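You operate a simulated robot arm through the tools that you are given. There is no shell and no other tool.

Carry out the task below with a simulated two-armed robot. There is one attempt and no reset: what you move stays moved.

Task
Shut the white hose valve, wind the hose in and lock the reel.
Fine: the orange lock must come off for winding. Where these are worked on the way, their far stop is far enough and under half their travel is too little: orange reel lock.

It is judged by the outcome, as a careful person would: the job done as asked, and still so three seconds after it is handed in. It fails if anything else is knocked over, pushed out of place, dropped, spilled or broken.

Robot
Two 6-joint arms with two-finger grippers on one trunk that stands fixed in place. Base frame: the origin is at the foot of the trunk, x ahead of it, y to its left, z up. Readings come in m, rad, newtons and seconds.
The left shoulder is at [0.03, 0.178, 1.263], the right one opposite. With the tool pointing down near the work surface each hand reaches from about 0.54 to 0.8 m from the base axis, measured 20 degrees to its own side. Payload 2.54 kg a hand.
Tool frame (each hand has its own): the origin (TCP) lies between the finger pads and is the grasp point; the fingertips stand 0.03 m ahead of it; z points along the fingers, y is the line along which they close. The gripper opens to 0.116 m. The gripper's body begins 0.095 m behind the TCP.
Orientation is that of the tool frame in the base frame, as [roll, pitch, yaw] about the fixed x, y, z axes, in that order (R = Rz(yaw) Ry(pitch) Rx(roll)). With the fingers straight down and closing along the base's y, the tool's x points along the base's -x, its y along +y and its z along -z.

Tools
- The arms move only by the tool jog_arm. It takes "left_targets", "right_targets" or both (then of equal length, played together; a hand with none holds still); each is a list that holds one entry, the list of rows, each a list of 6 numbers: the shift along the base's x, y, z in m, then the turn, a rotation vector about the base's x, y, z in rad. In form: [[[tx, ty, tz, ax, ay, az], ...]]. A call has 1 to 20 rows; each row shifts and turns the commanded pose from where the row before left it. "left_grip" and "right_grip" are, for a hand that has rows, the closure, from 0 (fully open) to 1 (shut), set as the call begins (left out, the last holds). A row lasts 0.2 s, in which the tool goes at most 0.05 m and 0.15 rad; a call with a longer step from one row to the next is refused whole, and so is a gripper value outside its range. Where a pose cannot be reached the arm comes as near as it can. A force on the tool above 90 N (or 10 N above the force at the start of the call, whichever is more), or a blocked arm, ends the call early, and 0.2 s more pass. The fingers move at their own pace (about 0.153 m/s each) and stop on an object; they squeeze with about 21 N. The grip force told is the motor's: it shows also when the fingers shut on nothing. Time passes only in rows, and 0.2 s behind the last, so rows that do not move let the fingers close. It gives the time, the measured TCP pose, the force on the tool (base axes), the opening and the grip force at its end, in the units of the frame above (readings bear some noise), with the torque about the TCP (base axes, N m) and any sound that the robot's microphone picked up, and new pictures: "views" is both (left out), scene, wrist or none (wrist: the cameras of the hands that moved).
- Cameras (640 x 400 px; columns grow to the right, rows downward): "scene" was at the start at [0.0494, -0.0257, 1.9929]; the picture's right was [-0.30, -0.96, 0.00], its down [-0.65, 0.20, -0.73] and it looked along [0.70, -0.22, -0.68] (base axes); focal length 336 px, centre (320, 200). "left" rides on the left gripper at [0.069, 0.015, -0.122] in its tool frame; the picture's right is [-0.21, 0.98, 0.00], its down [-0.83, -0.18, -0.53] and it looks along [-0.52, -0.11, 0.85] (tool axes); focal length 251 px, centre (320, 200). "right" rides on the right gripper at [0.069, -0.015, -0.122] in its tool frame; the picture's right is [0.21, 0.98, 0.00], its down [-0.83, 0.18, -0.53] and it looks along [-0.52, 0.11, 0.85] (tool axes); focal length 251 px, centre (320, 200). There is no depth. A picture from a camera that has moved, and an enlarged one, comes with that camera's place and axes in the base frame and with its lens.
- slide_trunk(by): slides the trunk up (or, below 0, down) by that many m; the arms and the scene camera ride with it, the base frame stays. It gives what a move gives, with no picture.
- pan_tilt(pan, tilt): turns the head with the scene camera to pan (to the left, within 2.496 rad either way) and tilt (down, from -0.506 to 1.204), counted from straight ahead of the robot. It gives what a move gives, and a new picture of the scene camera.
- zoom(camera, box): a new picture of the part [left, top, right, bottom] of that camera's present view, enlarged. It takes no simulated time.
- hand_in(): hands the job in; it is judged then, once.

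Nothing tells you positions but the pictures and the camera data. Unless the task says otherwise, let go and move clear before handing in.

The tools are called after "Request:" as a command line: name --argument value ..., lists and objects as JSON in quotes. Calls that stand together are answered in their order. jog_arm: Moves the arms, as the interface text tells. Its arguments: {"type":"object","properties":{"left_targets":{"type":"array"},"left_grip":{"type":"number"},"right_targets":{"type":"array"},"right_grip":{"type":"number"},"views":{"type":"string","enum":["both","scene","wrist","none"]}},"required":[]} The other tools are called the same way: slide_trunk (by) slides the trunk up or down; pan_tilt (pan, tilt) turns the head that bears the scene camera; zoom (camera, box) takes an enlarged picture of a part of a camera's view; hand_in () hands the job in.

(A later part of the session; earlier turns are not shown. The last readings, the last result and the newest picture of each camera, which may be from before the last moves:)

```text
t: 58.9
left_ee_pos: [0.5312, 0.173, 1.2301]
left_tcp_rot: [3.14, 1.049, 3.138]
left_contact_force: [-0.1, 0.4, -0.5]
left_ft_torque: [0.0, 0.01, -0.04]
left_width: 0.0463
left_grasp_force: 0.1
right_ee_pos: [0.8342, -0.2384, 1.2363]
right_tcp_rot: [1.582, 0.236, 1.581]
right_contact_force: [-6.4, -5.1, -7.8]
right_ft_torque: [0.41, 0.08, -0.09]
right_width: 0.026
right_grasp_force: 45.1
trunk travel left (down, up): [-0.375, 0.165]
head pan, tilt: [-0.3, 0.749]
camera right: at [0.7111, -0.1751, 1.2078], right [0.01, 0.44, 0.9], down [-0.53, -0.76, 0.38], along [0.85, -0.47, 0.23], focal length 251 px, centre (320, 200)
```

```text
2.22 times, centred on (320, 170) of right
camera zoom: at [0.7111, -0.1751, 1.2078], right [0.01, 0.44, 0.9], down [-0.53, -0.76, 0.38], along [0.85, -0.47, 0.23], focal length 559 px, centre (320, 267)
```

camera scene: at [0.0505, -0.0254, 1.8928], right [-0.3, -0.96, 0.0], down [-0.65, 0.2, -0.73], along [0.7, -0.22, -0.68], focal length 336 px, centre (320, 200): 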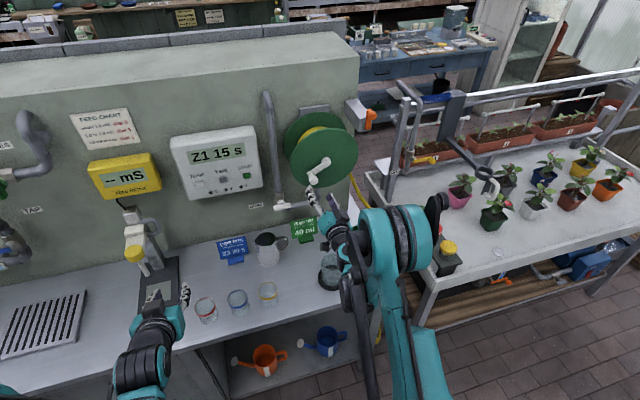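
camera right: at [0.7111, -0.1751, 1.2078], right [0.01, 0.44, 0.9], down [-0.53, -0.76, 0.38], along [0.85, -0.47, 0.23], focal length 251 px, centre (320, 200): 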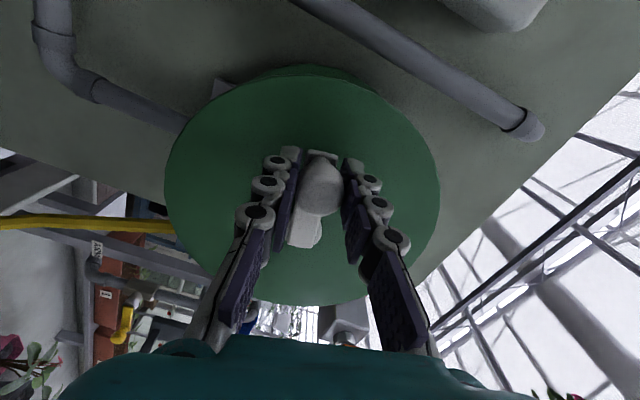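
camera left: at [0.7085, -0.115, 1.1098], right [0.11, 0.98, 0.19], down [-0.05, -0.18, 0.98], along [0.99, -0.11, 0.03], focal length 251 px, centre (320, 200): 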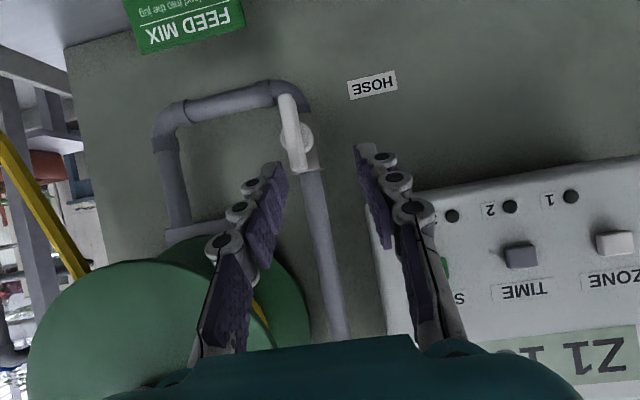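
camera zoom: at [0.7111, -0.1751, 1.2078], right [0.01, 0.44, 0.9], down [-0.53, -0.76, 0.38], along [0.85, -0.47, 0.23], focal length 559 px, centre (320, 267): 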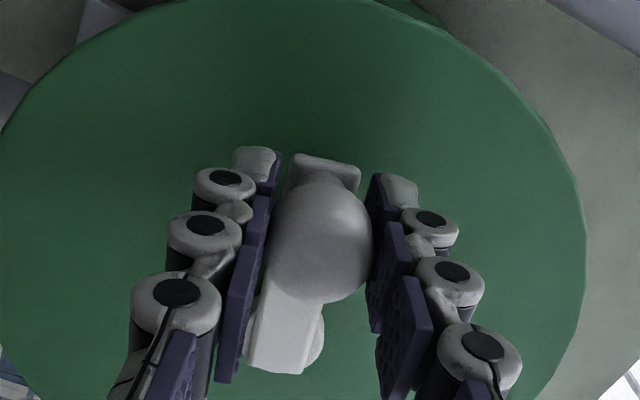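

Clockwise the crank turns freely with small forces, so the counterclockwise side is just an end stop. I'll check the hose now for reference before turning further.

Request:
zoom --camera "scene" --box '[330, 150, 430, 370]'

Request:
zoom --camera "scene" --box '[260, 80, 400, 210]'

```text
1.82 times, centred on (380, 260) of scene
camera zoom: at [0.0492, -0.0271, 1.8928], right [-0.3, -0.96, 0.0], down [-0.65, 0.2, -0.73], along [0.7, -0.22, -0.68], focal length 611 px, centre (211, 91)
```

zoom: 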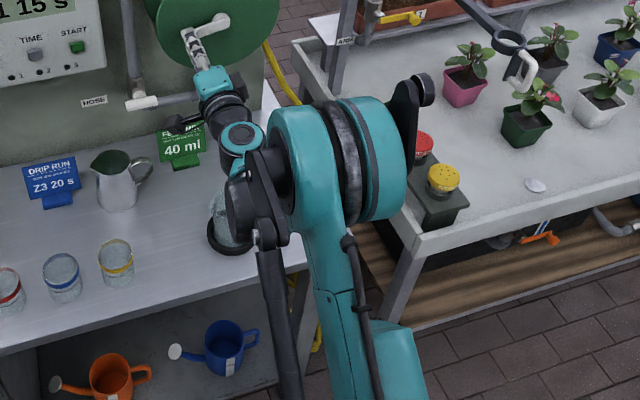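

```text
3.08 times, centred on (330, 145) of scene
camera zoom: at [0.0492, -0.0271, 1.8928], right [-0.3, -0.96, 0.0], down [-0.65, 0.2, -0.73], along [0.7, -0.22, -0.68], focal length 1035 px, centre (289, 369)
```

zoom: 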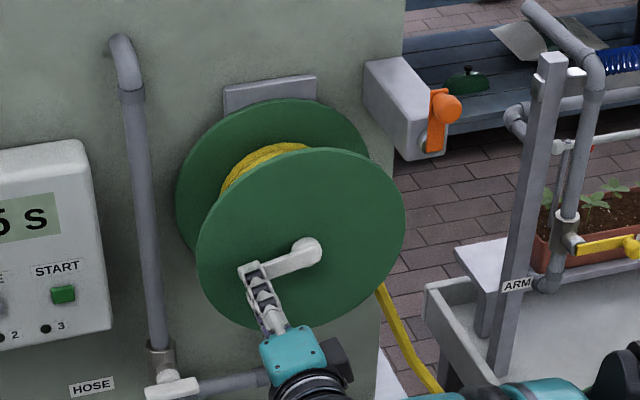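

Request:
jog_arm --right_targets '[[[0, 0.0016, 0.0093, 0.145, 0, 0], [0, 0.0003, 0.0094, 0.145, 0, 0], [0, -0.0011, 0.0093, 0.145, 0, 0], [0, -0.0024, 0.0091, 0.145, 0, 0], [0, 0, 0, 0, 0, 0]]]' --views "wrist"

Request:
zoom --camera "scene" --box '[260, 80, 400, 210]'

```text
t: 60.1
left_ee_pos: [0.5314, 0.1721, 1.2309]
left_tcp_rot: [3.138, 1.047, 3.138]
left_contact_force: [0.5, 0.6, -0.6]
left_ft_torque: [-0.02, 0.01, 0.0]
left_width: 0.0464
left_grasp_force: 0.1
right_ee_pos: [0.8338, -0.2405, 1.2733]
right_tcp_rot: [1.578, -0.342, 1.577]
right_contact_force: [-6.5, -10.7, -7.3]
right_ft_torque: [0.18, 0.18, -0.4]
right_width: 0.026
right_grasp_force: 45.2
trunk travel left (down, up): [-0.375, 0.165]
head pan, tilt: [-0.3, 0.749]
camera right: at [0.7112, -0.1717, 1.2838], right [0.01, -0.13, 0.99], down [-0.53, -0.84, -0.11], along [0.85, -0.52, -0.07], focal length 251 px, centre (320, 200)
```

right: 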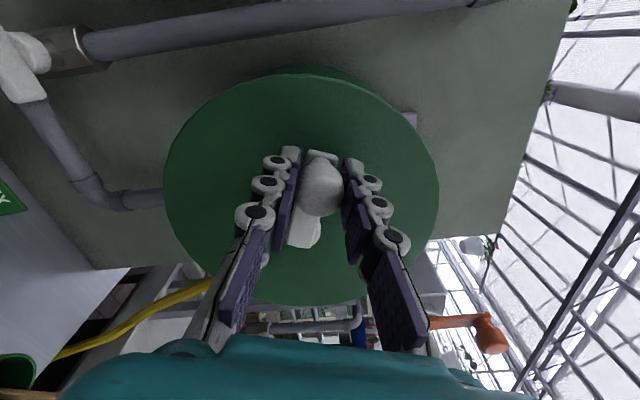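

```text
3.08 times, centred on (330, 145) of scene
camera zoom: at [0.0492, -0.0286, 1.8928], right [-0.3, -0.96, 0.0], down [-0.65, 0.2, -0.73], along [0.7, -0.22, -0.68], focal length 1035 px, centre (289, 369)
```

zoom: 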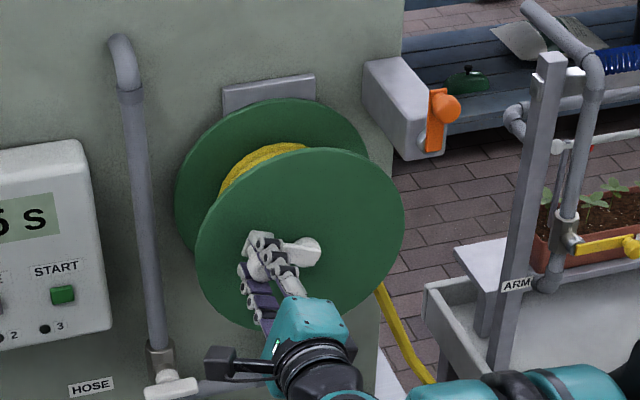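

The crank turns smoothly clockwise. I'll continue over the top.

Request:
jog_arm --right_targets '[[[0, -0.0042, 0.0086, 0.145, 0, 0], [0, -0.0051, 0.0079, 0.145, 0, 0], [0, -0.0061, 0.0071, 0.145, 0, 0], [0, -0.007, 0.0062, 0.145, 0, 0], [0, -0.0079, 0.0051, 0.145, 0, 0], [0, -0.0085, 0.0039, 0.145, 0, 0], [0, 0, 0, 0, 0, 0]]]' --views "wrist"

Request:
zoom --camera "scene" --box '[260, 80, 400, 210]'

```text
t: 61.7
left_ee_pos: [0.5316, 0.1719, 1.2291]
left_tcp_rot: [3.137, 1.046, 3.132]
left_contact_force: [-0.6, 0.8, -1.1]
left_ft_torque: [-0.03, -0.01, 0.03]
left_width: 0.0464
left_grasp_force: 0.1
right_ee_pos: [0.8348, -0.2807, 1.3117]
right_tcp_rot: [1.557, -1.216, 1.593]
right_contact_force: [-18.4, -10.6, -31.5]
right_ft_torque: [-0.04, 0.36, -0.11]
right_width: 0.0262
right_grasp_force: 45.0
trunk travel left (down, up): [-0.375, 0.165]
head pan, tilt: [-0.3, 0.749]
camera right: at [0.7117, -0.2426, 1.3711], right [0.01, -0.84, 0.54], down [-0.53, -0.46, -0.71], along [0.85, -0.28, -0.44], focal length 251 px, centre (320, 200)
```

right: 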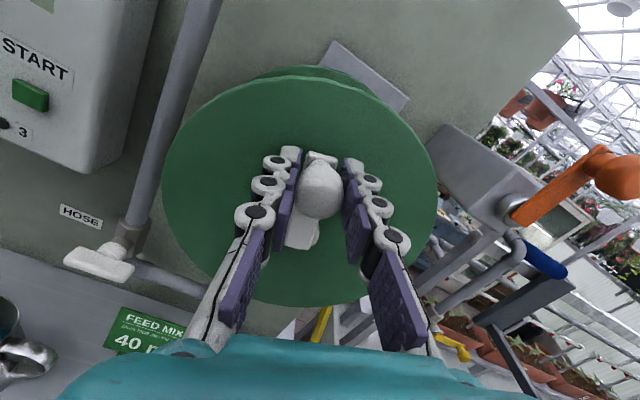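

```text
3.08 times, centred on (330, 145) of scene
camera zoom: at [0.0507, -0.0301, 1.8926], right [-0.3, -0.96, 0.0], down [-0.65, 0.2, -0.73], along [0.7, -0.21, -0.68], focal length 1035 px, centre (289, 369)
```

zoom: 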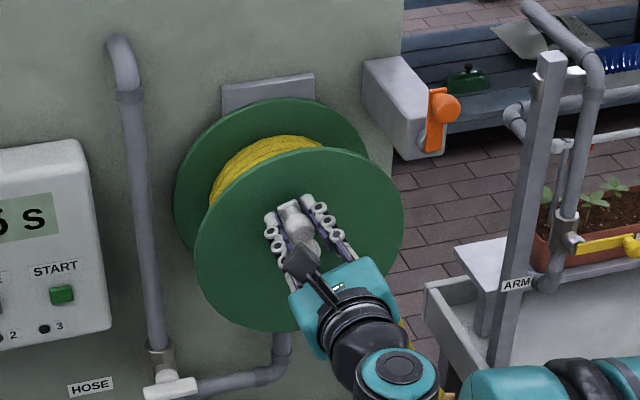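

The yellow coil on the drum is growing, so clockwise is winding in. I'll keep going, trimming the circle slightly because the downward pull shows its centre is a little lower, near (-0.302,1.249).

Request:
jog_arm --right_targets '[[[-0.001, -0.0096, 0.0006, 0.145, 0, 0], [0, -0.0095, 0.0012, 0.145, 0, 0], [0, -0.0096, -0.0003, 0.145, 0, 0], [0, 0, 0, 0, 0, 0]]]' --views "none"

Request:
jog_arm --right_targets '[[[0, -0.0094, -0.0015, 0.145, 0, 0], [0, -0.0091, -0.0028, 0.145, 0, 0], [0, 0, 0, 0, 0, 0]]]' --views "wrist"

Request:
zoom --camera "scene" --box '[260, 80, 400, 210]'

```text
t: 62.7
left_ee_pos: [0.5327, 0.1755, 1.2298]
left_tcp_rot: [3.141, 1.048, 3.141]
left_contact_force: [-0.6, -0.1, -0.3]
left_ft_torque: [-0.01, 0.0, 0.01]
left_width: 0.0463
left_grasp_force: 0.1
right_ee_pos: [0.8348, -0.3063, 1.3139]
right_tcp_rot: [-1.448, -1.492, -1.684]
right_contact_force: [16.0, -1.4, 17.5]
right_ft_torque: [0.06, -0.32, 0.12]
right_width: 0.0261
right_grasp_force: 45.0
trunk travel left (down, up): [-0.375, 0.165]
head pan, tilt: [-0.3, 0.749]
```

```text
t: 63.5
left_ee_pos: [0.5312, 0.1752, 1.2298]
left_tcp_rot: [-3.141, 1.045, 3.138]
left_contact_force: [-0.3, -0.6, 0.4]
left_ft_torque: [0.0, 0.0, 0.0]
left_width: 0.0464
left_grasp_force: 0.1
right_ee_pos: [0.8341, -0.3257, 1.3094]
right_tcp_rot: [-1.541, -1.205, -1.596]
right_contact_force: [19.6, -4.5, 20.8]
right_ft_torque: [0.2, -0.26, 0.02]
right_width: 0.0259
right_grasp_force: 45.5
trunk travel left (down, up): [-0.375, 0.165]
head pan, tilt: [-0.3, 0.749]
camera right: at [0.7114, -0.3351, 1.3788], right [0.0, -0.99, -0.15], down [-0.53, 0.13, -0.84], along [0.85, 0.08, -0.52], focal length 251 px, centre (320, 200)
```

right: 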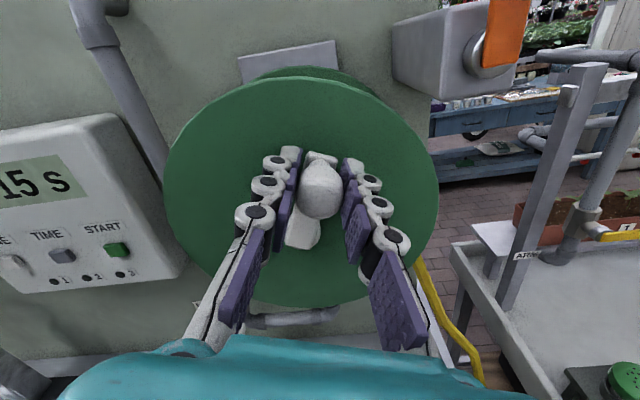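

```text
3.08 times, centred on (330, 145) of scene
camera zoom: at [0.0509, -0.0254, 1.8929], right [-0.3, -0.96, 0.0], down [-0.65, 0.2, -0.73], along [0.7, -0.22, -0.68], focal length 1035 px, centre (289, 369)
```

zoom: 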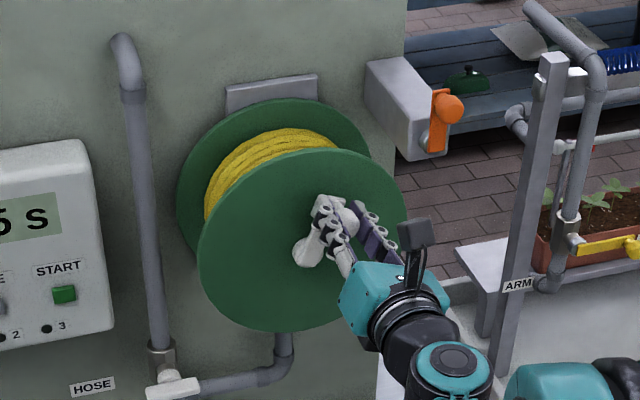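

The coil keeps growing and the hand still turns past 180°. I'll carry on down the right-hand side.

Request:
jog_arm --right_targets '[[[0.001, -0.0088, -0.003, 0.145, 0, 0], [0, -0.0079, -0.0054, 0.145, 0, 0], [0, -0.007, -0.0063, 0.145, 0, 0], [0, 0, 0, 0, 0, 0]]]' --views "none"

Request:
jog_arm --right_targets '[[[0, -0.006, -0.0073, 0.145, 0, 0], [0, -0.005, -0.0081, 0.145, 0, 0], [0, 0, 0, 0, 0, 0]]]' --views "wrist"

Request:
zoom --camera "scene" --box '[260, 80, 400, 210]'

```text
t: 64.5
left_ee_pos: [0.5306, 0.1743, 1.2296]
left_tcp_rot: [3.141, 1.046, 3.14]
left_contact_force: [-0.8, 0.2, -0.2]
left_ft_torque: [-0.01, 0.02, 0.01]
left_width: 0.0461
left_grasp_force: 0.0
right_ee_pos: [0.8348, -0.3486, 1.2938]
right_tcp_rot: [-1.556, -0.771, -1.581]
right_contact_force: [-8.6, 4.5, -13.9]
right_ft_torque: [-0.38, 0.44, 0.2]
right_width: 0.0262
right_grasp_force: 44.8
trunk travel left (down, up): [-0.375, 0.165]
head pan, tilt: [-0.3, 0.749]
```

```text
t: 65.3
left_ee_pos: [0.5315, 0.1756, 1.2306]
left_tcp_rot: [-3.14, 1.047, 3.141]
left_contact_force: [0.4, 0.1, -0.2]
left_ft_torque: [0.02, -0.02, 0.0]
left_width: 0.0463
left_grasp_force: 0.0
right_ee_pos: [0.8345, -0.3577, 1.28]
right_tcp_rot: [-1.559, -0.478, -1.581]
right_contact_force: [-4.6, 7.0, -4.0]
right_ft_torque: [0.03, 0.11, 0.15]
right_width: 0.0259
right_grasp_force: 44.9
trunk travel left (down, up): [-0.375, 0.165]
head pan, tilt: [-0.3, 0.749]
camera right: at [0.7114, -0.4104, 1.3247], right [0.01, -0.64, -0.77], down [-0.53, 0.65, -0.55], along [0.85, 0.41, -0.33], focal length 251 px, centre (320, 200)
```

right: 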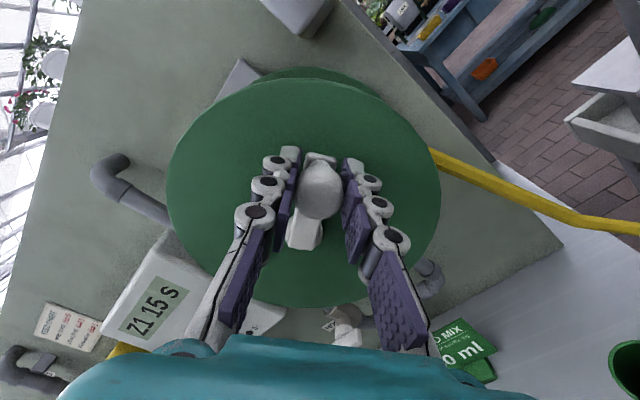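

```text
3.08 times, centred on (330, 145) of scene
camera zoom: at [0.0492, -0.0242, 1.8929], right [-0.3, -0.96, 0.0], down [-0.65, 0.2, -0.73], along [0.7, -0.22, -0.68], focal length 1035 px, centre (289, 369)
```

zoom: 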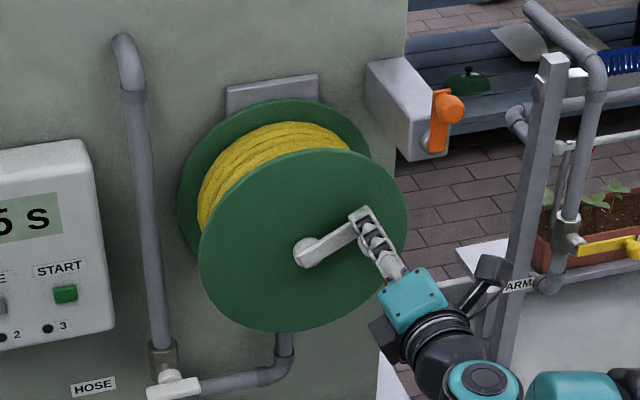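

Half the winding seems done. I'll continue clockwise down the right side and keep watching the wrist's limit.

Request:
jog_arm --right_targets '[[[0, -0.0036, -0.0086, 0.145, 0, 0], [0, -0.0026, -0.009, 0.145, 0, 0], [0, -0.0013, -0.0094, 0.145, 0, 0], [0, 0, 0, 0, 0, 0]]]' --views "none"

Request:
jog_arm --right_targets '[[[0, 0.0001, -0.0094, 0.145, 0, 0], [0, 0.0015, -0.0094, 0.145, 0, 0], [0, 0, 0, 0, 0, 0]]]' --views "wrist"

Request:
zoom --camera "scene" --box '[260, 80, 400, 210]'

```text
t: 66.3
left_ee_pos: [0.5301, 0.1754, 1.2303]
left_tcp_rot: [-3.139, 1.048, -3.141]
left_contact_force: [-0.2, -0.6, -0.5]
left_ft_torque: [0.0, 0.01, 0.01]
left_width: 0.0465
left_grasp_force: 0.1
right_ee_pos: [0.8345, -0.3652, 1.2523]
right_tcp_rot: [-1.544, -0.048, -1.584]
right_contact_force: [1.9, 4.9, 4.2]
right_ft_torque: [0.29, 0.3, 0.51]
right_width: 0.0263
right_grasp_force: 44.9
trunk travel left (down, up): [-0.375, 0.165]
head pan, tilt: [-0.3, 0.749]
```

```text
t: 67.1
left_ee_pos: [0.529, 0.1692, 1.2323]
left_tcp_rot: [3.133, 1.049, 3.133]
left_contact_force: [-1.2, 0.9, 0.2]
left_ft_torque: [0.03, 0.0, 0.0]
left_width: 0.0463
left_grasp_force: 0.1
right_ee_pos: [0.8373, -0.357, 1.2325]
right_tcp_rot: [-1.486, 0.231, -1.612]
right_contact_force: [-18.1, -35.2, -3.6]
right_ft_torque: [0.43, 1.04, -0.31]
right_width: 0.0269
right_grasp_force: 44.9
right hand out of reach, approached as far as the arm can: row 1, 2
trunk travel left (down, up): [-0.375, 0.165]
head pan, tilt: [-0.3, 0.749]
camera right: at [0.7115, -0.4199, 1.2227], right [0.08, 0.01, -1.0], down [-0.48, 0.88, -0.03], along [0.87, 0.48, 0.08], focal length 251 px, centre (320, 200)
```

right: 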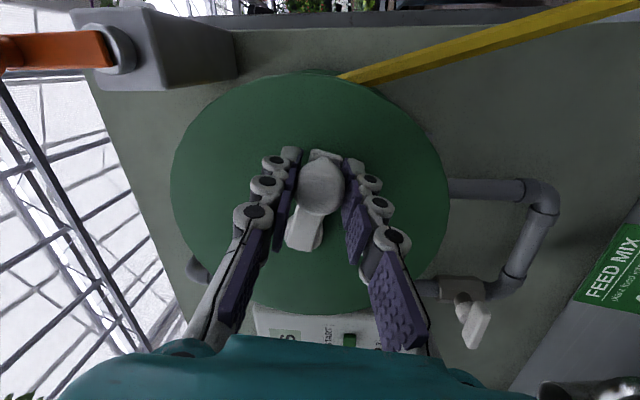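

```text
3.08 times, centred on (330, 145) of scene
camera zoom: at [0.0462, -0.0349, 1.8928], right [-0.3, -0.95, -0.01], down [-0.65, 0.21, -0.73], along [0.7, -0.21, -0.68], focal length 1035 px, centre (289, 369)
```

zoom: 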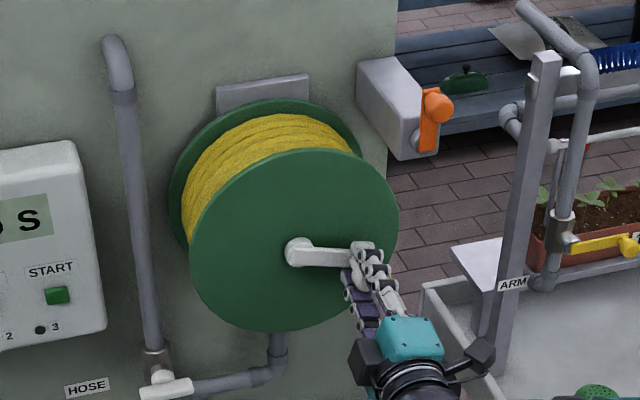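

The wrist has reached its turning limit at about 280°, and the coil is large now. I'll let go, back off and see whether the crank stays put.

Request:
jog_arm --right_targets '[[[0, 0, 0, 0, 0, 0], [0, 0, 0, 0, 0, 0], [-0.03, 0, 0, 0, 0, 0], [-0.04, 0, 0, 0, 0, 0], [0, 0, 0, 0, 0, 0]]]' --right_grip 0.4 --views "both"

Request:
zoom --camera "scene" --box '[260, 80, 400, 210]'

Request:
zoom --camera "right" --box '[160, 60, 480, 300]'

```text
t: 68.3
left_ee_pos: [0.5317, 0.1745, 1.2299]
left_tcp_rot: [3.141, 1.046, -3.141]
left_contact_force: [-0.9, 0.2, -0.8]
left_ft_torque: [-0.02, -0.02, -0.02]
left_width: 0.0465
left_grasp_force: 0.0
right_ee_pos: [0.7758, -0.3289, 1.2339]
right_tcp_rot: [-1.487, 0.224, -1.602]
right_contact_force: [0.1, -0.2, -0.2]
right_ft_torque: [-0.03, 0.0, -0.01]
right_width: 0.0695
right_grasp_force: 0.1
right hand out of reach, approached as far as the arm can: row 3, 4
trunk travel left (down, up): [-0.375, 0.165]
head pan, tilt: [-0.3, 0.749]
camera scene: at [0.051, -0.0254, 1.8928], right [-0.3, -0.96, 0.0], down [-0.65, 0.2, -0.73], along [0.7, -0.22, -0.68], focal length 336 px, centre (320, 200)
camera right: at [0.6498, -0.3928, 1.2237], right [0.08, 0.0, -1.0], down [-0.49, 0.87, -0.04], along [0.87, 0.49, 0.07], focal length 251 px, centre (320, 200)
```

scene: 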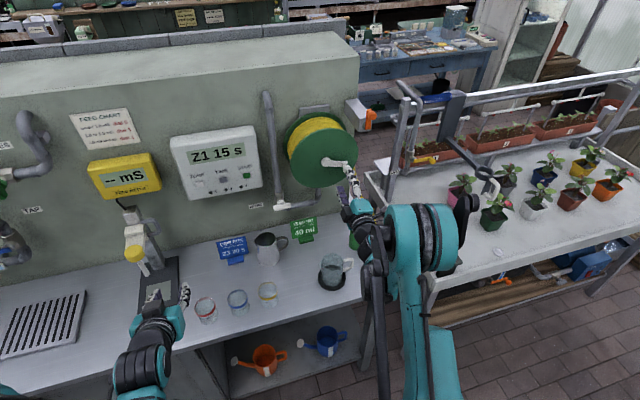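
right: 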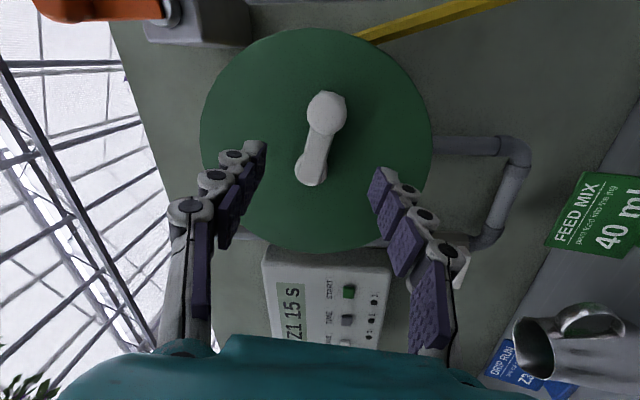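

```text
3.08 times, centred on (330, 145) of scene
camera zoom: at [0.051, -0.0254, 1.8928], right [-0.3, -0.96, 0.0], down [-0.65, 0.2, -0.73], along [0.7, -0.22, -0.68], focal length 1035 px, centre (289, 369)
```

zoom: 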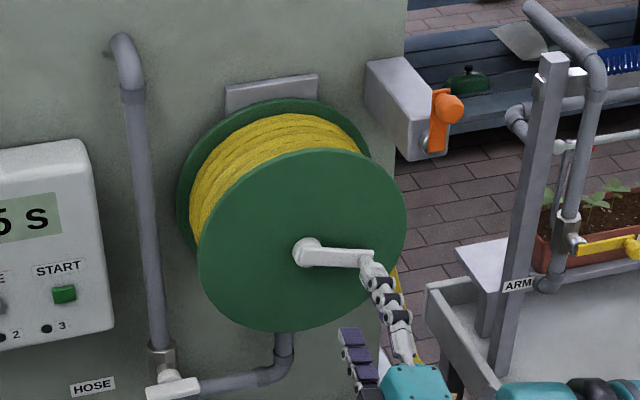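

```text
1.67 times, centred on (320, 180) of right
camera zoom: at [0.6498, -0.3928, 1.2237], right [0.08, 0.0, -1.0], down [-0.49, 0.87, -0.04], along [0.87, 0.49, 0.07], focal length 419 px, centre (320, 233)
```

zoom: 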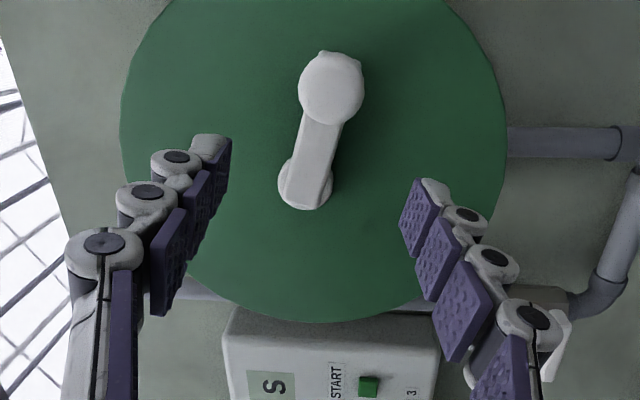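

The crank stays where I left it, with the knob near (0.835,-0.362,1.234). I'll unwind the wrist by half a turn so the fingers are aligned again with room to keep turning.

Request:
jog_arm --right_targets '[[[0, 0, 0, -0.149, 0, 0], [0, 0, 0, -0.149, 0, 0], [0, 0, 0, -0.149, 0, 0], [0, 0, 0, -0.149, 0, 0], [0, 0, 0, -0.149, 0, 0], [0, 0, 0, -0.149, 0, 0], [0, 0, 0, -0.149, 0, 0], [0, 0, 0, -0.149, 0, 0], [0, 0, 0, -0.149, 0, 0], [0, 0, 0, -0.149, 0, 0], [0, -0.003, 0, -0.149, 0, 0], [0, -0.003, 0, -0.149, 0, 0], [0, -0.003, 0, -0.149, 0, 0], [0, -0.003, 0, -0.149, 0, 0], [0, -0.003, 0, -0.149, 0, 0], [0, -0.003, 0, -0.149, 0, 0], [0, -0.003, 0, -0.149, 0, 0], [0, -0.003, 0, -0.149, 0, 0], [0, -0.003, 0, -0.149, 0, 0], [0, -0.003, 0, -0.149, 0, 0]]]' --views "wrist"

Request:
zoom --camera "right" --box '[160, 60, 480, 300]'

```text
t: 72.5
left_ee_pos: [0.5316, 0.1739, 1.2295]
left_tcp_rot: [3.139, 1.047, 3.14]
left_contact_force: [-0.3, -1.1, -1.4]
left_ft_torque: [0.01, -0.02, -0.02]
left_width: 0.0464
left_grasp_force: 0.1
right_ee_pos: [0.7735, -0.3598, 1.2326]
right_tcp_rot: [1.624, -0.388, 1.592]
right_contact_force: [0.5, 0.7, -0.3]
right_ft_torque: [-0.02, -0.02, -0.02]
right_width: 0.0694
right_grasp_force: 0.1
trunk travel left (down, up): [-0.375, 0.165]
head pan, tilt: [-0.3, 0.749]
camera right: at [0.6499, -0.2943, 1.2524], right [0.06, -0.17, 0.98], down [-0.5, -0.86, -0.12], along [0.86, -0.49, -0.13], focal length 251 px, centre (320, 200)
```

right: 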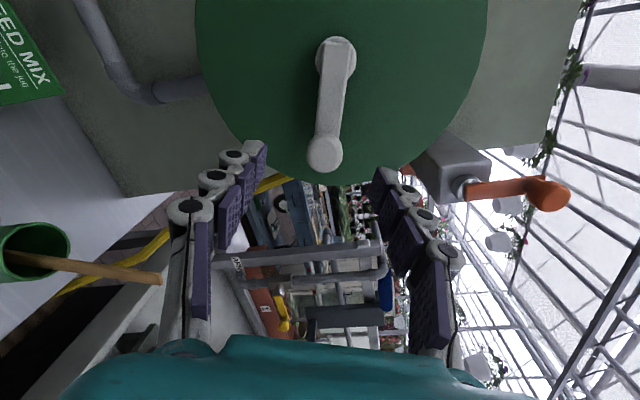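

```text
1.67 times, centred on (320, 180) of right
camera zoom: at [0.6499, -0.2943, 1.2524], right [0.06, -0.17, 0.98], down [-0.5, -0.86, -0.12], along [0.86, -0.49, -0.13], focal length 419 px, centre (320, 233)
```

zoom: 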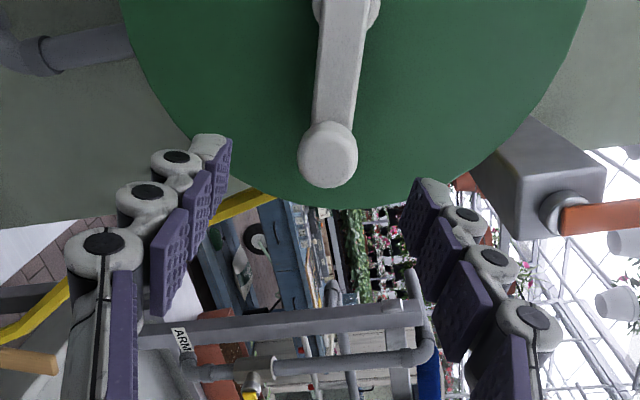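

The hand is nearly aligned. I'll correct its small tilt, then advance and grip the knob again.

Request:
jog_arm --right_targets '[[[0, -0.001, 0.0005, -0.074, -0.0235, -0.0195], [0, -0.001, 0.0005, -0.074, -0.0235, -0.0195], [0, 0, 0, 0, 0, 0]]]' --views "none"

Request:
jog_arm --right_targets '[[[0.02, 0, 0, 0, 0, 0], [0.02, 0, 0, 0, 0, 0], [0.02, 0, 0, 0, 0, 0], [0, 0, 0, 0, 0, 0]]]' --views "wrist"

Request:
zoom --camera "right" --box '[200, 80, 440, 260]'

```text
t: 73.3
left_ee_pos: [0.5308, 0.1751, 1.2302]
left_tcp_rot: [-3.141, 1.047, 3.141]
left_contact_force: [-0.2, 0.7, -0.4]
left_ft_torque: [-0.02, 0.01, 0.04]
left_width: 0.0464
left_grasp_force: 0.1
right_ee_pos: [0.7746, -0.3618, 1.2335]
right_tcp_rot: [1.576, -0.243, 1.569]
right_contact_force: [0.5, 0.7, 0.5]
right_ft_torque: [0.0, -0.03, -0.04]
right_width: 0.0695
right_grasp_force: 0.1
trunk travel left (down, up): [-0.375, 0.165]
head pan, tilt: [-0.3, 0.749]
```

```text
t: 74.3
left_ee_pos: [0.5309, 0.1745, 1.2303]
left_tcp_rot: [-3.141, 1.048, 3.141]
left_contact_force: [-0.5, -0.1, 0.3]
left_ft_torque: [0.07, 0.01, 0.02]
left_width: 0.0462
left_grasp_force: 0.1
right_ee_pos: [0.834, -0.3615, 1.2342]
right_tcp_rot: [1.577, -0.243, 1.57]
right_contact_force: [-0.2, -0.5, 0.2]
right_ft_torque: [-0.01, 0.01, 0.01]
right_width: 0.0696
right_grasp_force: 0.1
trunk travel left (down, up): [-0.375, 0.165]
head pan, tilt: [-0.3, 0.749]
camera right: at [0.7123, -0.2899, 1.238], right [0.01, -0.03, 1.0], down [-0.53, -0.85, -0.02], along [0.85, -0.53, -0.02], focal length 251 px, centre (320, 200)
```

right: 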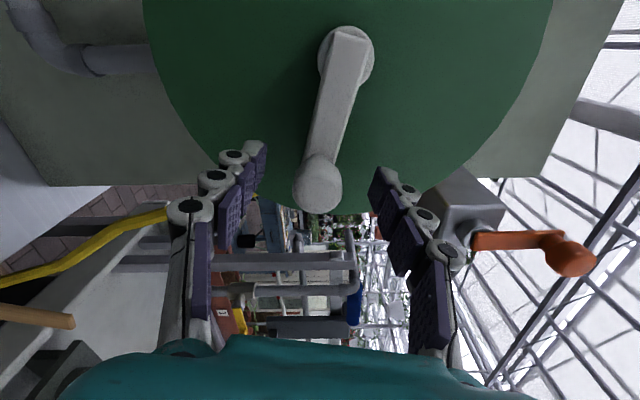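

```text
2.22 times, centred on (320, 170) of right
camera zoom: at [0.7123, -0.2899, 1.238], right [0.01, -0.03, 1.0], down [-0.53, -0.85, -0.02], along [0.85, -0.53, -0.02], focal length 559 px, centre (320, 267)
```

zoom: 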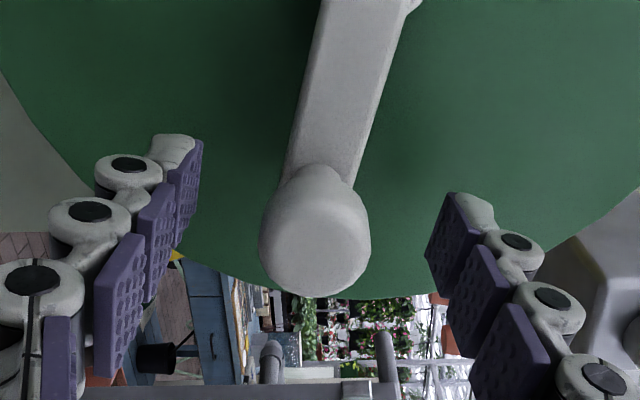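

Request:
jog_arm --right_targets '[[[0, 0, 0, 0, 0, 0], [0, 0, 0, 0, 0, 0], [0, 0, 0, 0, 0, 0]]]' --right_grip 1.0 --views "wrist"

Request:
zoom --camera "right" --box '[200, 80, 440, 260]'

```text
t: 75.1
left_ee_pos: [0.5312, 0.1738, 1.2303]
left_tcp_rot: [3.141, 1.047, -3.141]
left_contact_force: [0.5, -0.3, 0.2]
left_ft_torque: [0.0, 0.01, 0.03]
left_width: 0.0462
left_grasp_force: 0.1
right_ee_pos: [0.8354, -0.3616, 1.2344]
right_tcp_rot: [1.576, -0.244, 1.57]
right_contact_force: [-3.1, -1.1, -2.2]
right_ft_torque: [-0.12, 0.07, -0.07]
right_width: 0.0263
right_grasp_force: 44.9
trunk travel left (down, up): [-0.375, 0.165]
head pan, tilt: [-0.3, 0.749]
camera right: at [0.7124, -0.2901, 1.2376], right [0.01, -0.03, 1.0], down [-0.53, -0.85, -0.02], along [0.85, -0.53, -0.02], focal length 251 px, centre (320, 200)
```

right: 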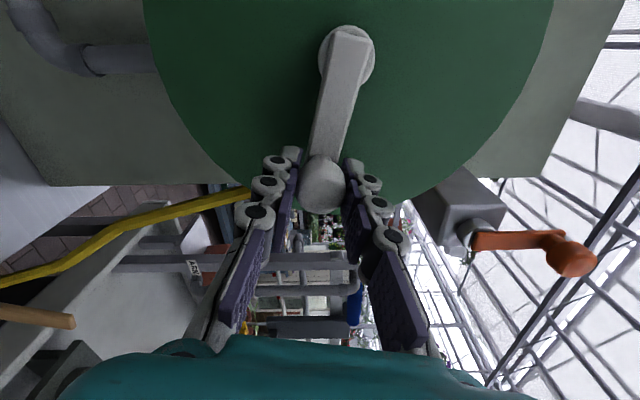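

```text
2.22 times, centred on (320, 170) of right
camera zoom: at [0.7124, -0.2901, 1.2376], right [0.01, -0.03, 1.0], down [-0.53, -0.85, -0.02], along [0.85, -0.53, -0.02], focal length 559 px, centre (320, 267)
```

zoom: 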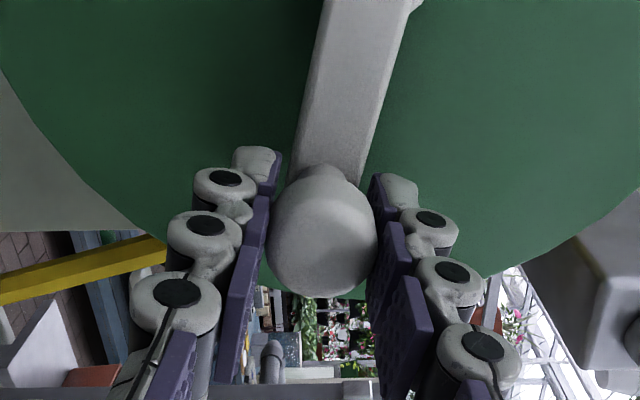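

Gripped again. I'll continue clockwise through the lower part of the circle.

Request:
jog_arm --right_targets '[[[0, 0.0029, -0.0087, 0.145, 0, 0], [0, 0.004, -0.0083, 0.145, 0, 0], [0, 0.0052, -0.0075, 0.145, 0, 0], [0, 0, 0, 0, 0, 0]]]' --views "none"

Request:
jog_arm --right_targets '[[[0, 0.0063, -0.0068, 0.145, 0, 0], [0, 0.0071, -0.0057, 0.145, 0, 0], [0, 0, 0, 0, 0, 0]]]' --views "wrist"

Request:
zoom --camera "scene" --box '[260, 80, 400, 210]'

```text
t: 76.1
left_ee_pos: [0.5315, 0.1745, 1.2299]
left_tcp_rot: [-3.141, 1.048, 3.14]
left_contact_force: [0.3, 0.2, 0.1]
left_ft_torque: [-0.04, -0.02, -0.01]
left_width: 0.0464
left_grasp_force: 0.0
right_ee_pos: [0.8343, -0.3493, 1.2103]
right_tcp_rot: [1.578, -0.678, 1.572]
right_contact_force: [-3.7, 0.3, -5.3]
right_ft_torque: [-0.06, 0.07, -0.11]
right_width: 0.026
right_grasp_force: 45.0
trunk travel left (down, up): [-0.375, 0.165]
head pan, tilt: [-0.3, 0.749]
```

```text
t: 76.9
left_ee_pos: [0.5318, 0.1752, 1.2303]
left_tcp_rot: [3.141, 1.047, 3.14]
left_contact_force: [-0.6, 0.2, -0.3]
left_ft_torque: [-0.01, 0.01, 0.01]
left_width: 0.0464
left_grasp_force: 0.1
right_ee_pos: [0.8356, -0.3366, 1.1973]
right_tcp_rot: [1.579, -0.97, 1.57]
right_contact_force: [-4.1, -0.2, -5.7]
right_ft_torque: [-0.15, 0.17, -0.1]
right_width: 0.0261
right_grasp_force: 45.1
trunk travel left (down, up): [-0.375, 0.165]
head pan, tilt: [-0.3, 0.749]
camera right: at [0.7125, -0.2841, 1.2474], right [0.01, -0.68, 0.73], down [-0.53, -0.62, -0.58], along [0.85, -0.39, -0.37], focal length 251 px, centre (320, 200)
```

right: 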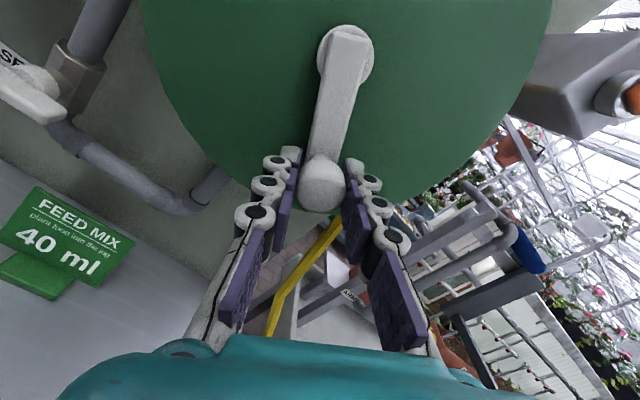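

```text
3.08 times, centred on (330, 145) of scene
camera zoom: at [0.0496, -0.026, 1.8929], right [-0.3, -0.96, 0.0], down [-0.65, 0.2, -0.73], along [0.7, -0.22, -0.68], focal length 1035 px, centre (289, 369)
```

zoom: 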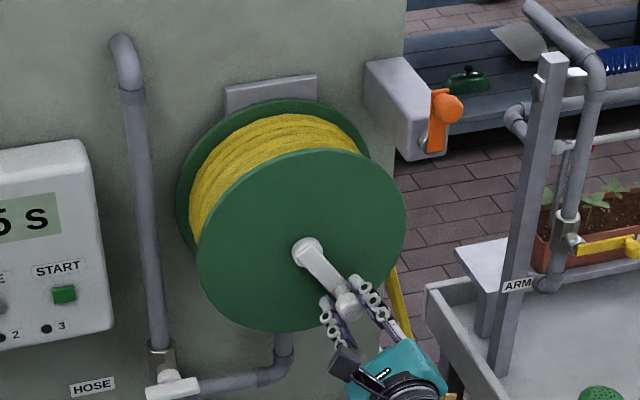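

It moves easily. I'll continue and then check how the hose itself changes.

Request:
jog_arm --right_targets '[[[0, 0.0079, -0.0045, 0.145, 0, 0], [0, 0.0085, -0.0033, 0.145, 0, 0], [0, 0.009, -0.0022, 0.145, 0, 0], [0, 0.0091, -0.0009, 0.145, 0, 0], [0, 0, 0, 0, 0, 0]]]' --views "none"

Request:
jog_arm --right_targets '[[[0, 0.0092, 0.0005, 0.145, 0, 0], [0, 0.009, 0.0017, 0.145, 0, 0], [0, 0.0087, 0.0031, 0.145, 0, 0], [0, 0, 0, 0, 0, 0]]]' --views "both"

Request:
zoom --camera "scene" --box '[260, 80, 400, 210]'

```text
t: 78.1
left_ee_pos: [0.5312, 0.1745, 1.2299]
left_tcp_rot: [3.141, 1.047, 3.14]
left_contact_force: [0.6, 0.5, 0.1]
left_ft_torque: [-0.02, 0.01, -0.02]
left_width: 0.0463
left_grasp_force: 0.1
right_ee_pos: [0.835, -0.3011, 1.1867]
right_tcp_rot: [1.628, -1.551, 1.519]
right_contact_force: [-0.8, 0.0, -7.2]
right_ft_torque: [0.06, 0.06, -0.02]
right_width: 0.0259
right_grasp_force: 44.7
trunk travel left (down, up): [-0.375, 0.165]
head pan, tilt: [-0.3, 0.749]
```

```text
t: 79.1
left_ee_pos: [0.5321, 0.1649, 1.2316]
left_tcp_rot: [3.125, 1.046, 3.126]
left_contact_force: [-0.3, -1.2, 0.0]
left_ft_torque: [0.05, 0.03, 0.03]
left_width: 0.0465
left_grasp_force: 0.1
right_ee_pos: [0.8344, -0.2991, 1.1886]
right_tcp_rot: [-1.571, -1.149, -1.597]
right_contact_force: [5.2, -71.0, -7.7]
right_ft_torque: [-0.12, 0.23, -0.38]
right_width: 0.0263
right_grasp_force: 45.0
trunk travel left (down, up): [-0.375, 0.165]
head pan, tilt: [-0.3, 0.749]
camera scene: at [0.0517, -0.0429, 1.8924], right [-0.3, -0.95, -0.01], down [-0.65, 0.21, -0.73], along [0.7, -0.21, -0.68], focal length 336 px, centre (320, 200)
camera right: at [0.7114, -0.3097, 1.2585], right [-0.03, -0.98, -0.2], down [-0.53, 0.19, -0.83], along [0.85, 0.09, -0.52], focal length 251 px, centre (320, 200)
```

scene: 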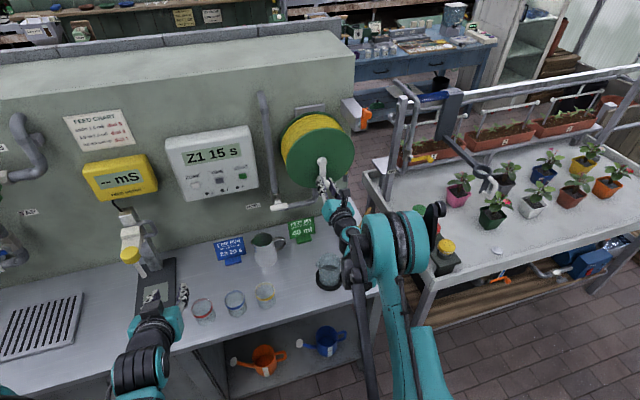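
right: 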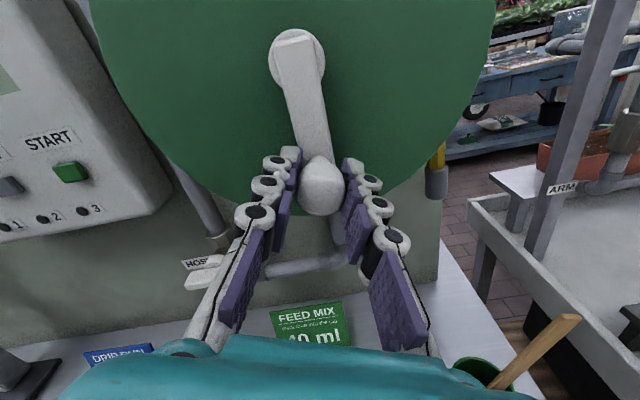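

```text
3.08 times, centred on (330, 145) of scene
camera zoom: at [0.0517, -0.0429, 1.8924], right [-0.3, -0.95, -0.01], down [-0.65, 0.21, -0.73], along [0.7, -0.21, -0.68], focal length 1035 px, centre (289, 369)
```

zoom: 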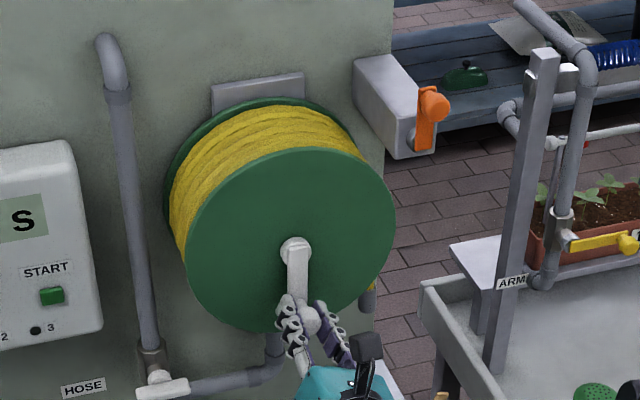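

The crank has come to a firm stop pointing down. The drum is full and the hose end fitting is drawn up beside the reel, so the hose is wound in. I'll ease off the pressure and then let go.

Request:
jog_arm --right_targets '[[[0, -0.0087, -0.0025, -0.145, 0, 0], [0, -0.008, -0.001, -0.145, 0, 0], [0, 0, 0, 0, 0, 0]]]' --views "none"

```text
t: 79.9
left_ee_pos: [0.532, 0.1688, 1.2299]
left_tcp_rot: [3.13, 1.047, 3.13]
left_contact_force: [-0.6, 0.3, 0.3]
left_ft_torque: [0.0, 0.01, -0.02]
left_width: 0.0464
left_grasp_force: 0.1
right_ee_pos: [0.8361, -0.2997, 1.1859]
right_tcp_rot: [-1.573, -1.448, -1.565]
right_contact_force: [-21.8, -28.9, -34.3]
right_ft_torque: [0.39, 0.15, -0.33]
right_width: 0.0261
right_grasp_force: 45.2
trunk travel left (down, up): [-0.375, 0.165]
head pan, tilt: [-0.3, 0.749]
```

Request:
jog_arm --right_targets '[[[-0.001, -0.004, -0.002, -0.08, 0, 0], [0, 0, 0, 0, 0, 0]]]' --views "none"

Request:
jog_arm --right_targets '[[[0, 0, 0, 0, 0, 0], [0, 0, 0, 0, 0, 0], [-0.03, 0, 0, 0, 0, 0], [-0.035, 0, 0, 0, 0, 0], [0, 0, 0, 0, 0, 0]]]' --right_grip 0.4 --views "both"

Request:
zoom --camera "scene" --box '[260, 80, 400, 210]'

Request:
zoom --camera "right" --box '[200, 40, 520, 280]'

```text
t: 80.5
left_ee_pos: [0.5323, 0.171, 1.2304]
left_tcp_rot: [3.136, 1.047, 3.134]
left_contact_force: [-0.5, 0.3, 0.0]
left_ft_torque: [-0.03, 0.0, -0.02]
left_width: 0.0466
left_grasp_force: 0.1
right_ee_pos: [0.835, -0.2995, 1.1863]
right_tcp_rot: [-1.581, -1.528, -1.557]
right_contact_force: [2.1, -25.4, 0.1]
right_ft_torque: [0.31, -0.01, -0.13]
right_width: 0.0259
right_grasp_force: 45.0
trunk travel left (down, up): [-0.375, 0.165]
head pan, tilt: [-0.3, 0.749]
```

```text
t: 81.7
left_ee_pos: [0.5316, 0.1751, 1.2303]
left_tcp_rot: [-3.141, 1.046, 3.137]
left_contact_force: [0.3, 0.3, -0.1]
left_ft_torque: [0.02, 0.03, 0.03]
left_width: 0.0465
left_grasp_force: 0.0
right_ee_pos: [0.7686, -0.2954, 1.1858]
right_tcp_rot: [-1.593, -1.529, -1.545]
right_contact_force: [-0.5, 0.7, -0.5]
right_ft_torque: [0.01, 0.02, 0.01]
right_width: 0.0696
right_grasp_force: 0.0
trunk travel left (down, up): [-0.375, 0.165]
head pan, tilt: [-0.3, 0.749]
camera scene: at [0.0505, -0.0253, 1.8928], right [-0.3, -0.96, 0.0], down [-0.65, 0.2, -0.73], along [0.7, -0.22, -0.68], focal length 336 px, centre (320, 200)
camera right: at [0.6462, -0.2818, 1.2565], right [0.01, -0.98, 0.17], down [-0.53, -0.15, -0.83], along [0.85, -0.09, -0.53], focal length 251 px, centre (320, 200)
```

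scene: 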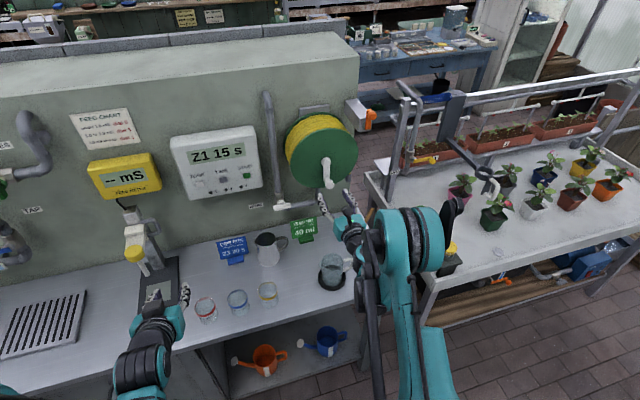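
right: 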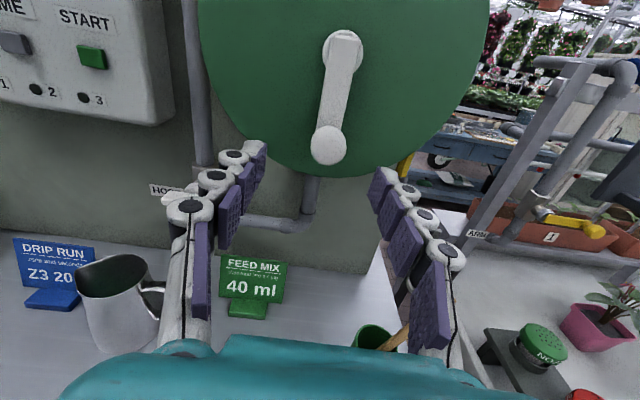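

```text
3.08 times, centred on (330, 145) of scene
camera zoom: at [0.0505, -0.0253, 1.8928], right [-0.3, -0.96, 0.0], down [-0.65, 0.2, -0.73], along [0.7, -0.22, -0.68], focal length 1035 px, centre (289, 369)
```

zoom: 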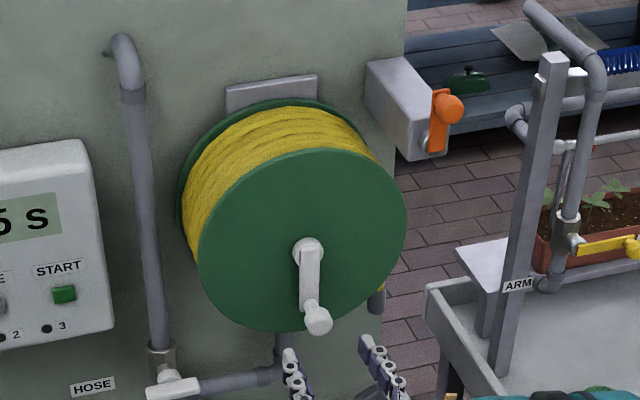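

```text
1.67 times, centred on (360, 160) of right
camera zoom: at [0.6462, -0.2818, 1.2565], right [0.01, -0.98, 0.17], down [-0.53, -0.15, -0.83], along [0.85, -0.09, -0.53], focal length 419 px, centre (253, 267)
```

zoom: 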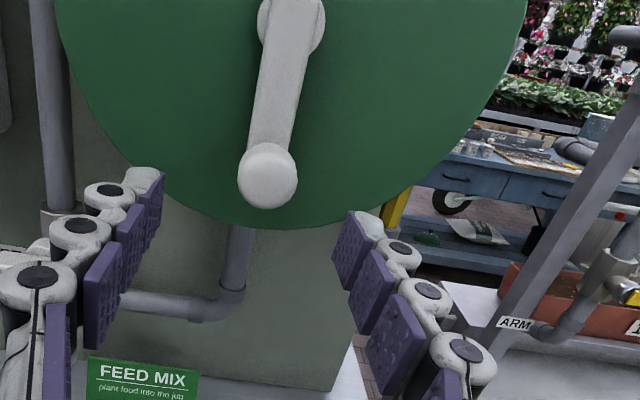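

The drum is full, the hose end is up at the reel and the crank stays at its stop. Next I'll put the lock back on: raise the trunk and return to the upright orange lever.

Request:
slide_trunk --by 0.1

Request:
jog_arm --right_targets '[[[-0.008, -0.0266, 0.025, 0, 0, 0], [-0.008, -0.0266, 0.025, 0, 0, 0], [-0.008, -0.0266, 0.025, 0, 0, 0], [-0.008, -0.0266, 0.025, 0, 0, 0], [-0.008, -0.0266, 0.025, 0, 0, 0], [0, 0, 0, 0, 0, 0]]]' --views "wrist"

Request:
zoom --camera "right" --box '[200, 80, 440, 260]'

```text
t: 83.0
left_ee_pos: [0.5307, 0.1745, 1.3314]
left_tcp_rot: [-3.141, 1.046, 3.14]
left_contact_force: [0.4, -0.6, -1.0]
left_ft_torque: [-0.01, 0.0, 0.01]
left_width: 0.0463
left_grasp_force: 0.0
right_ee_pos: [0.7686, -0.2939, 1.2856]
right_tcp_rot: [-1.579, -1.53, -1.555]
right_contact_force: [0.3, -0.3, 0.3]
right_ft_torque: [-0.05, 0.02, -0.01]
right_width: 0.0695
right_grasp_force: 0.1
trunk travel left (down, up): [-0.475, 0.065]
head pan, tilt: [-0.3, 0.749]
```

```text
t: 84.4
left_ee_pos: [0.5314, 0.1754, 1.3295]
left_tcp_rot: [3.141, 1.048, 3.14]
left_contact_force: [-0.3, 0.3, 1.2]
left_ft_torque: [0.0, 0.02, -0.03]
left_width: 0.0465
left_grasp_force: 0.0
right_ee_pos: [0.7283, -0.4268, 1.4114]
right_tcp_rot: [-1.587, -1.529, -1.547]
right_contact_force: [-1.0, 0.3, 0.3]
right_ft_torque: [-0.01, -0.01, 0.0]
right_width: 0.0694
right_grasp_force: 0.0
trunk travel left (down, up): [-0.475, 0.065]
head pan, tilt: [-0.3, 0.749]
camera right: at [0.6064, -0.4156, 1.4819], right [0.01, -0.98, 0.17], down [-0.53, -0.15, -0.83], along [0.85, -0.09, -0.53], focal length 251 px, centre (320, 200)
```

right: 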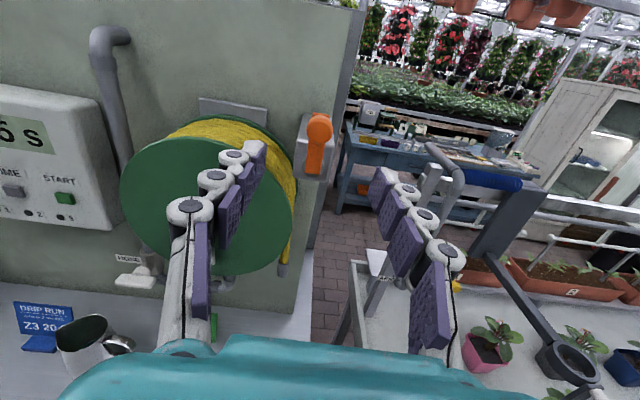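

```text
2.22 times, centred on (320, 170) of right
camera zoom: at [0.6064, -0.4156, 1.4819], right [0.01, -0.98, 0.17], down [-0.53, -0.15, -0.83], along [0.85, -0.09, -0.53], focal length 559 px, centre (320, 267)
```

zoom: 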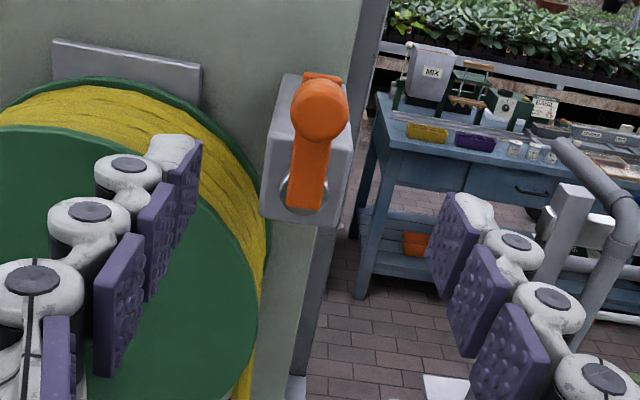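

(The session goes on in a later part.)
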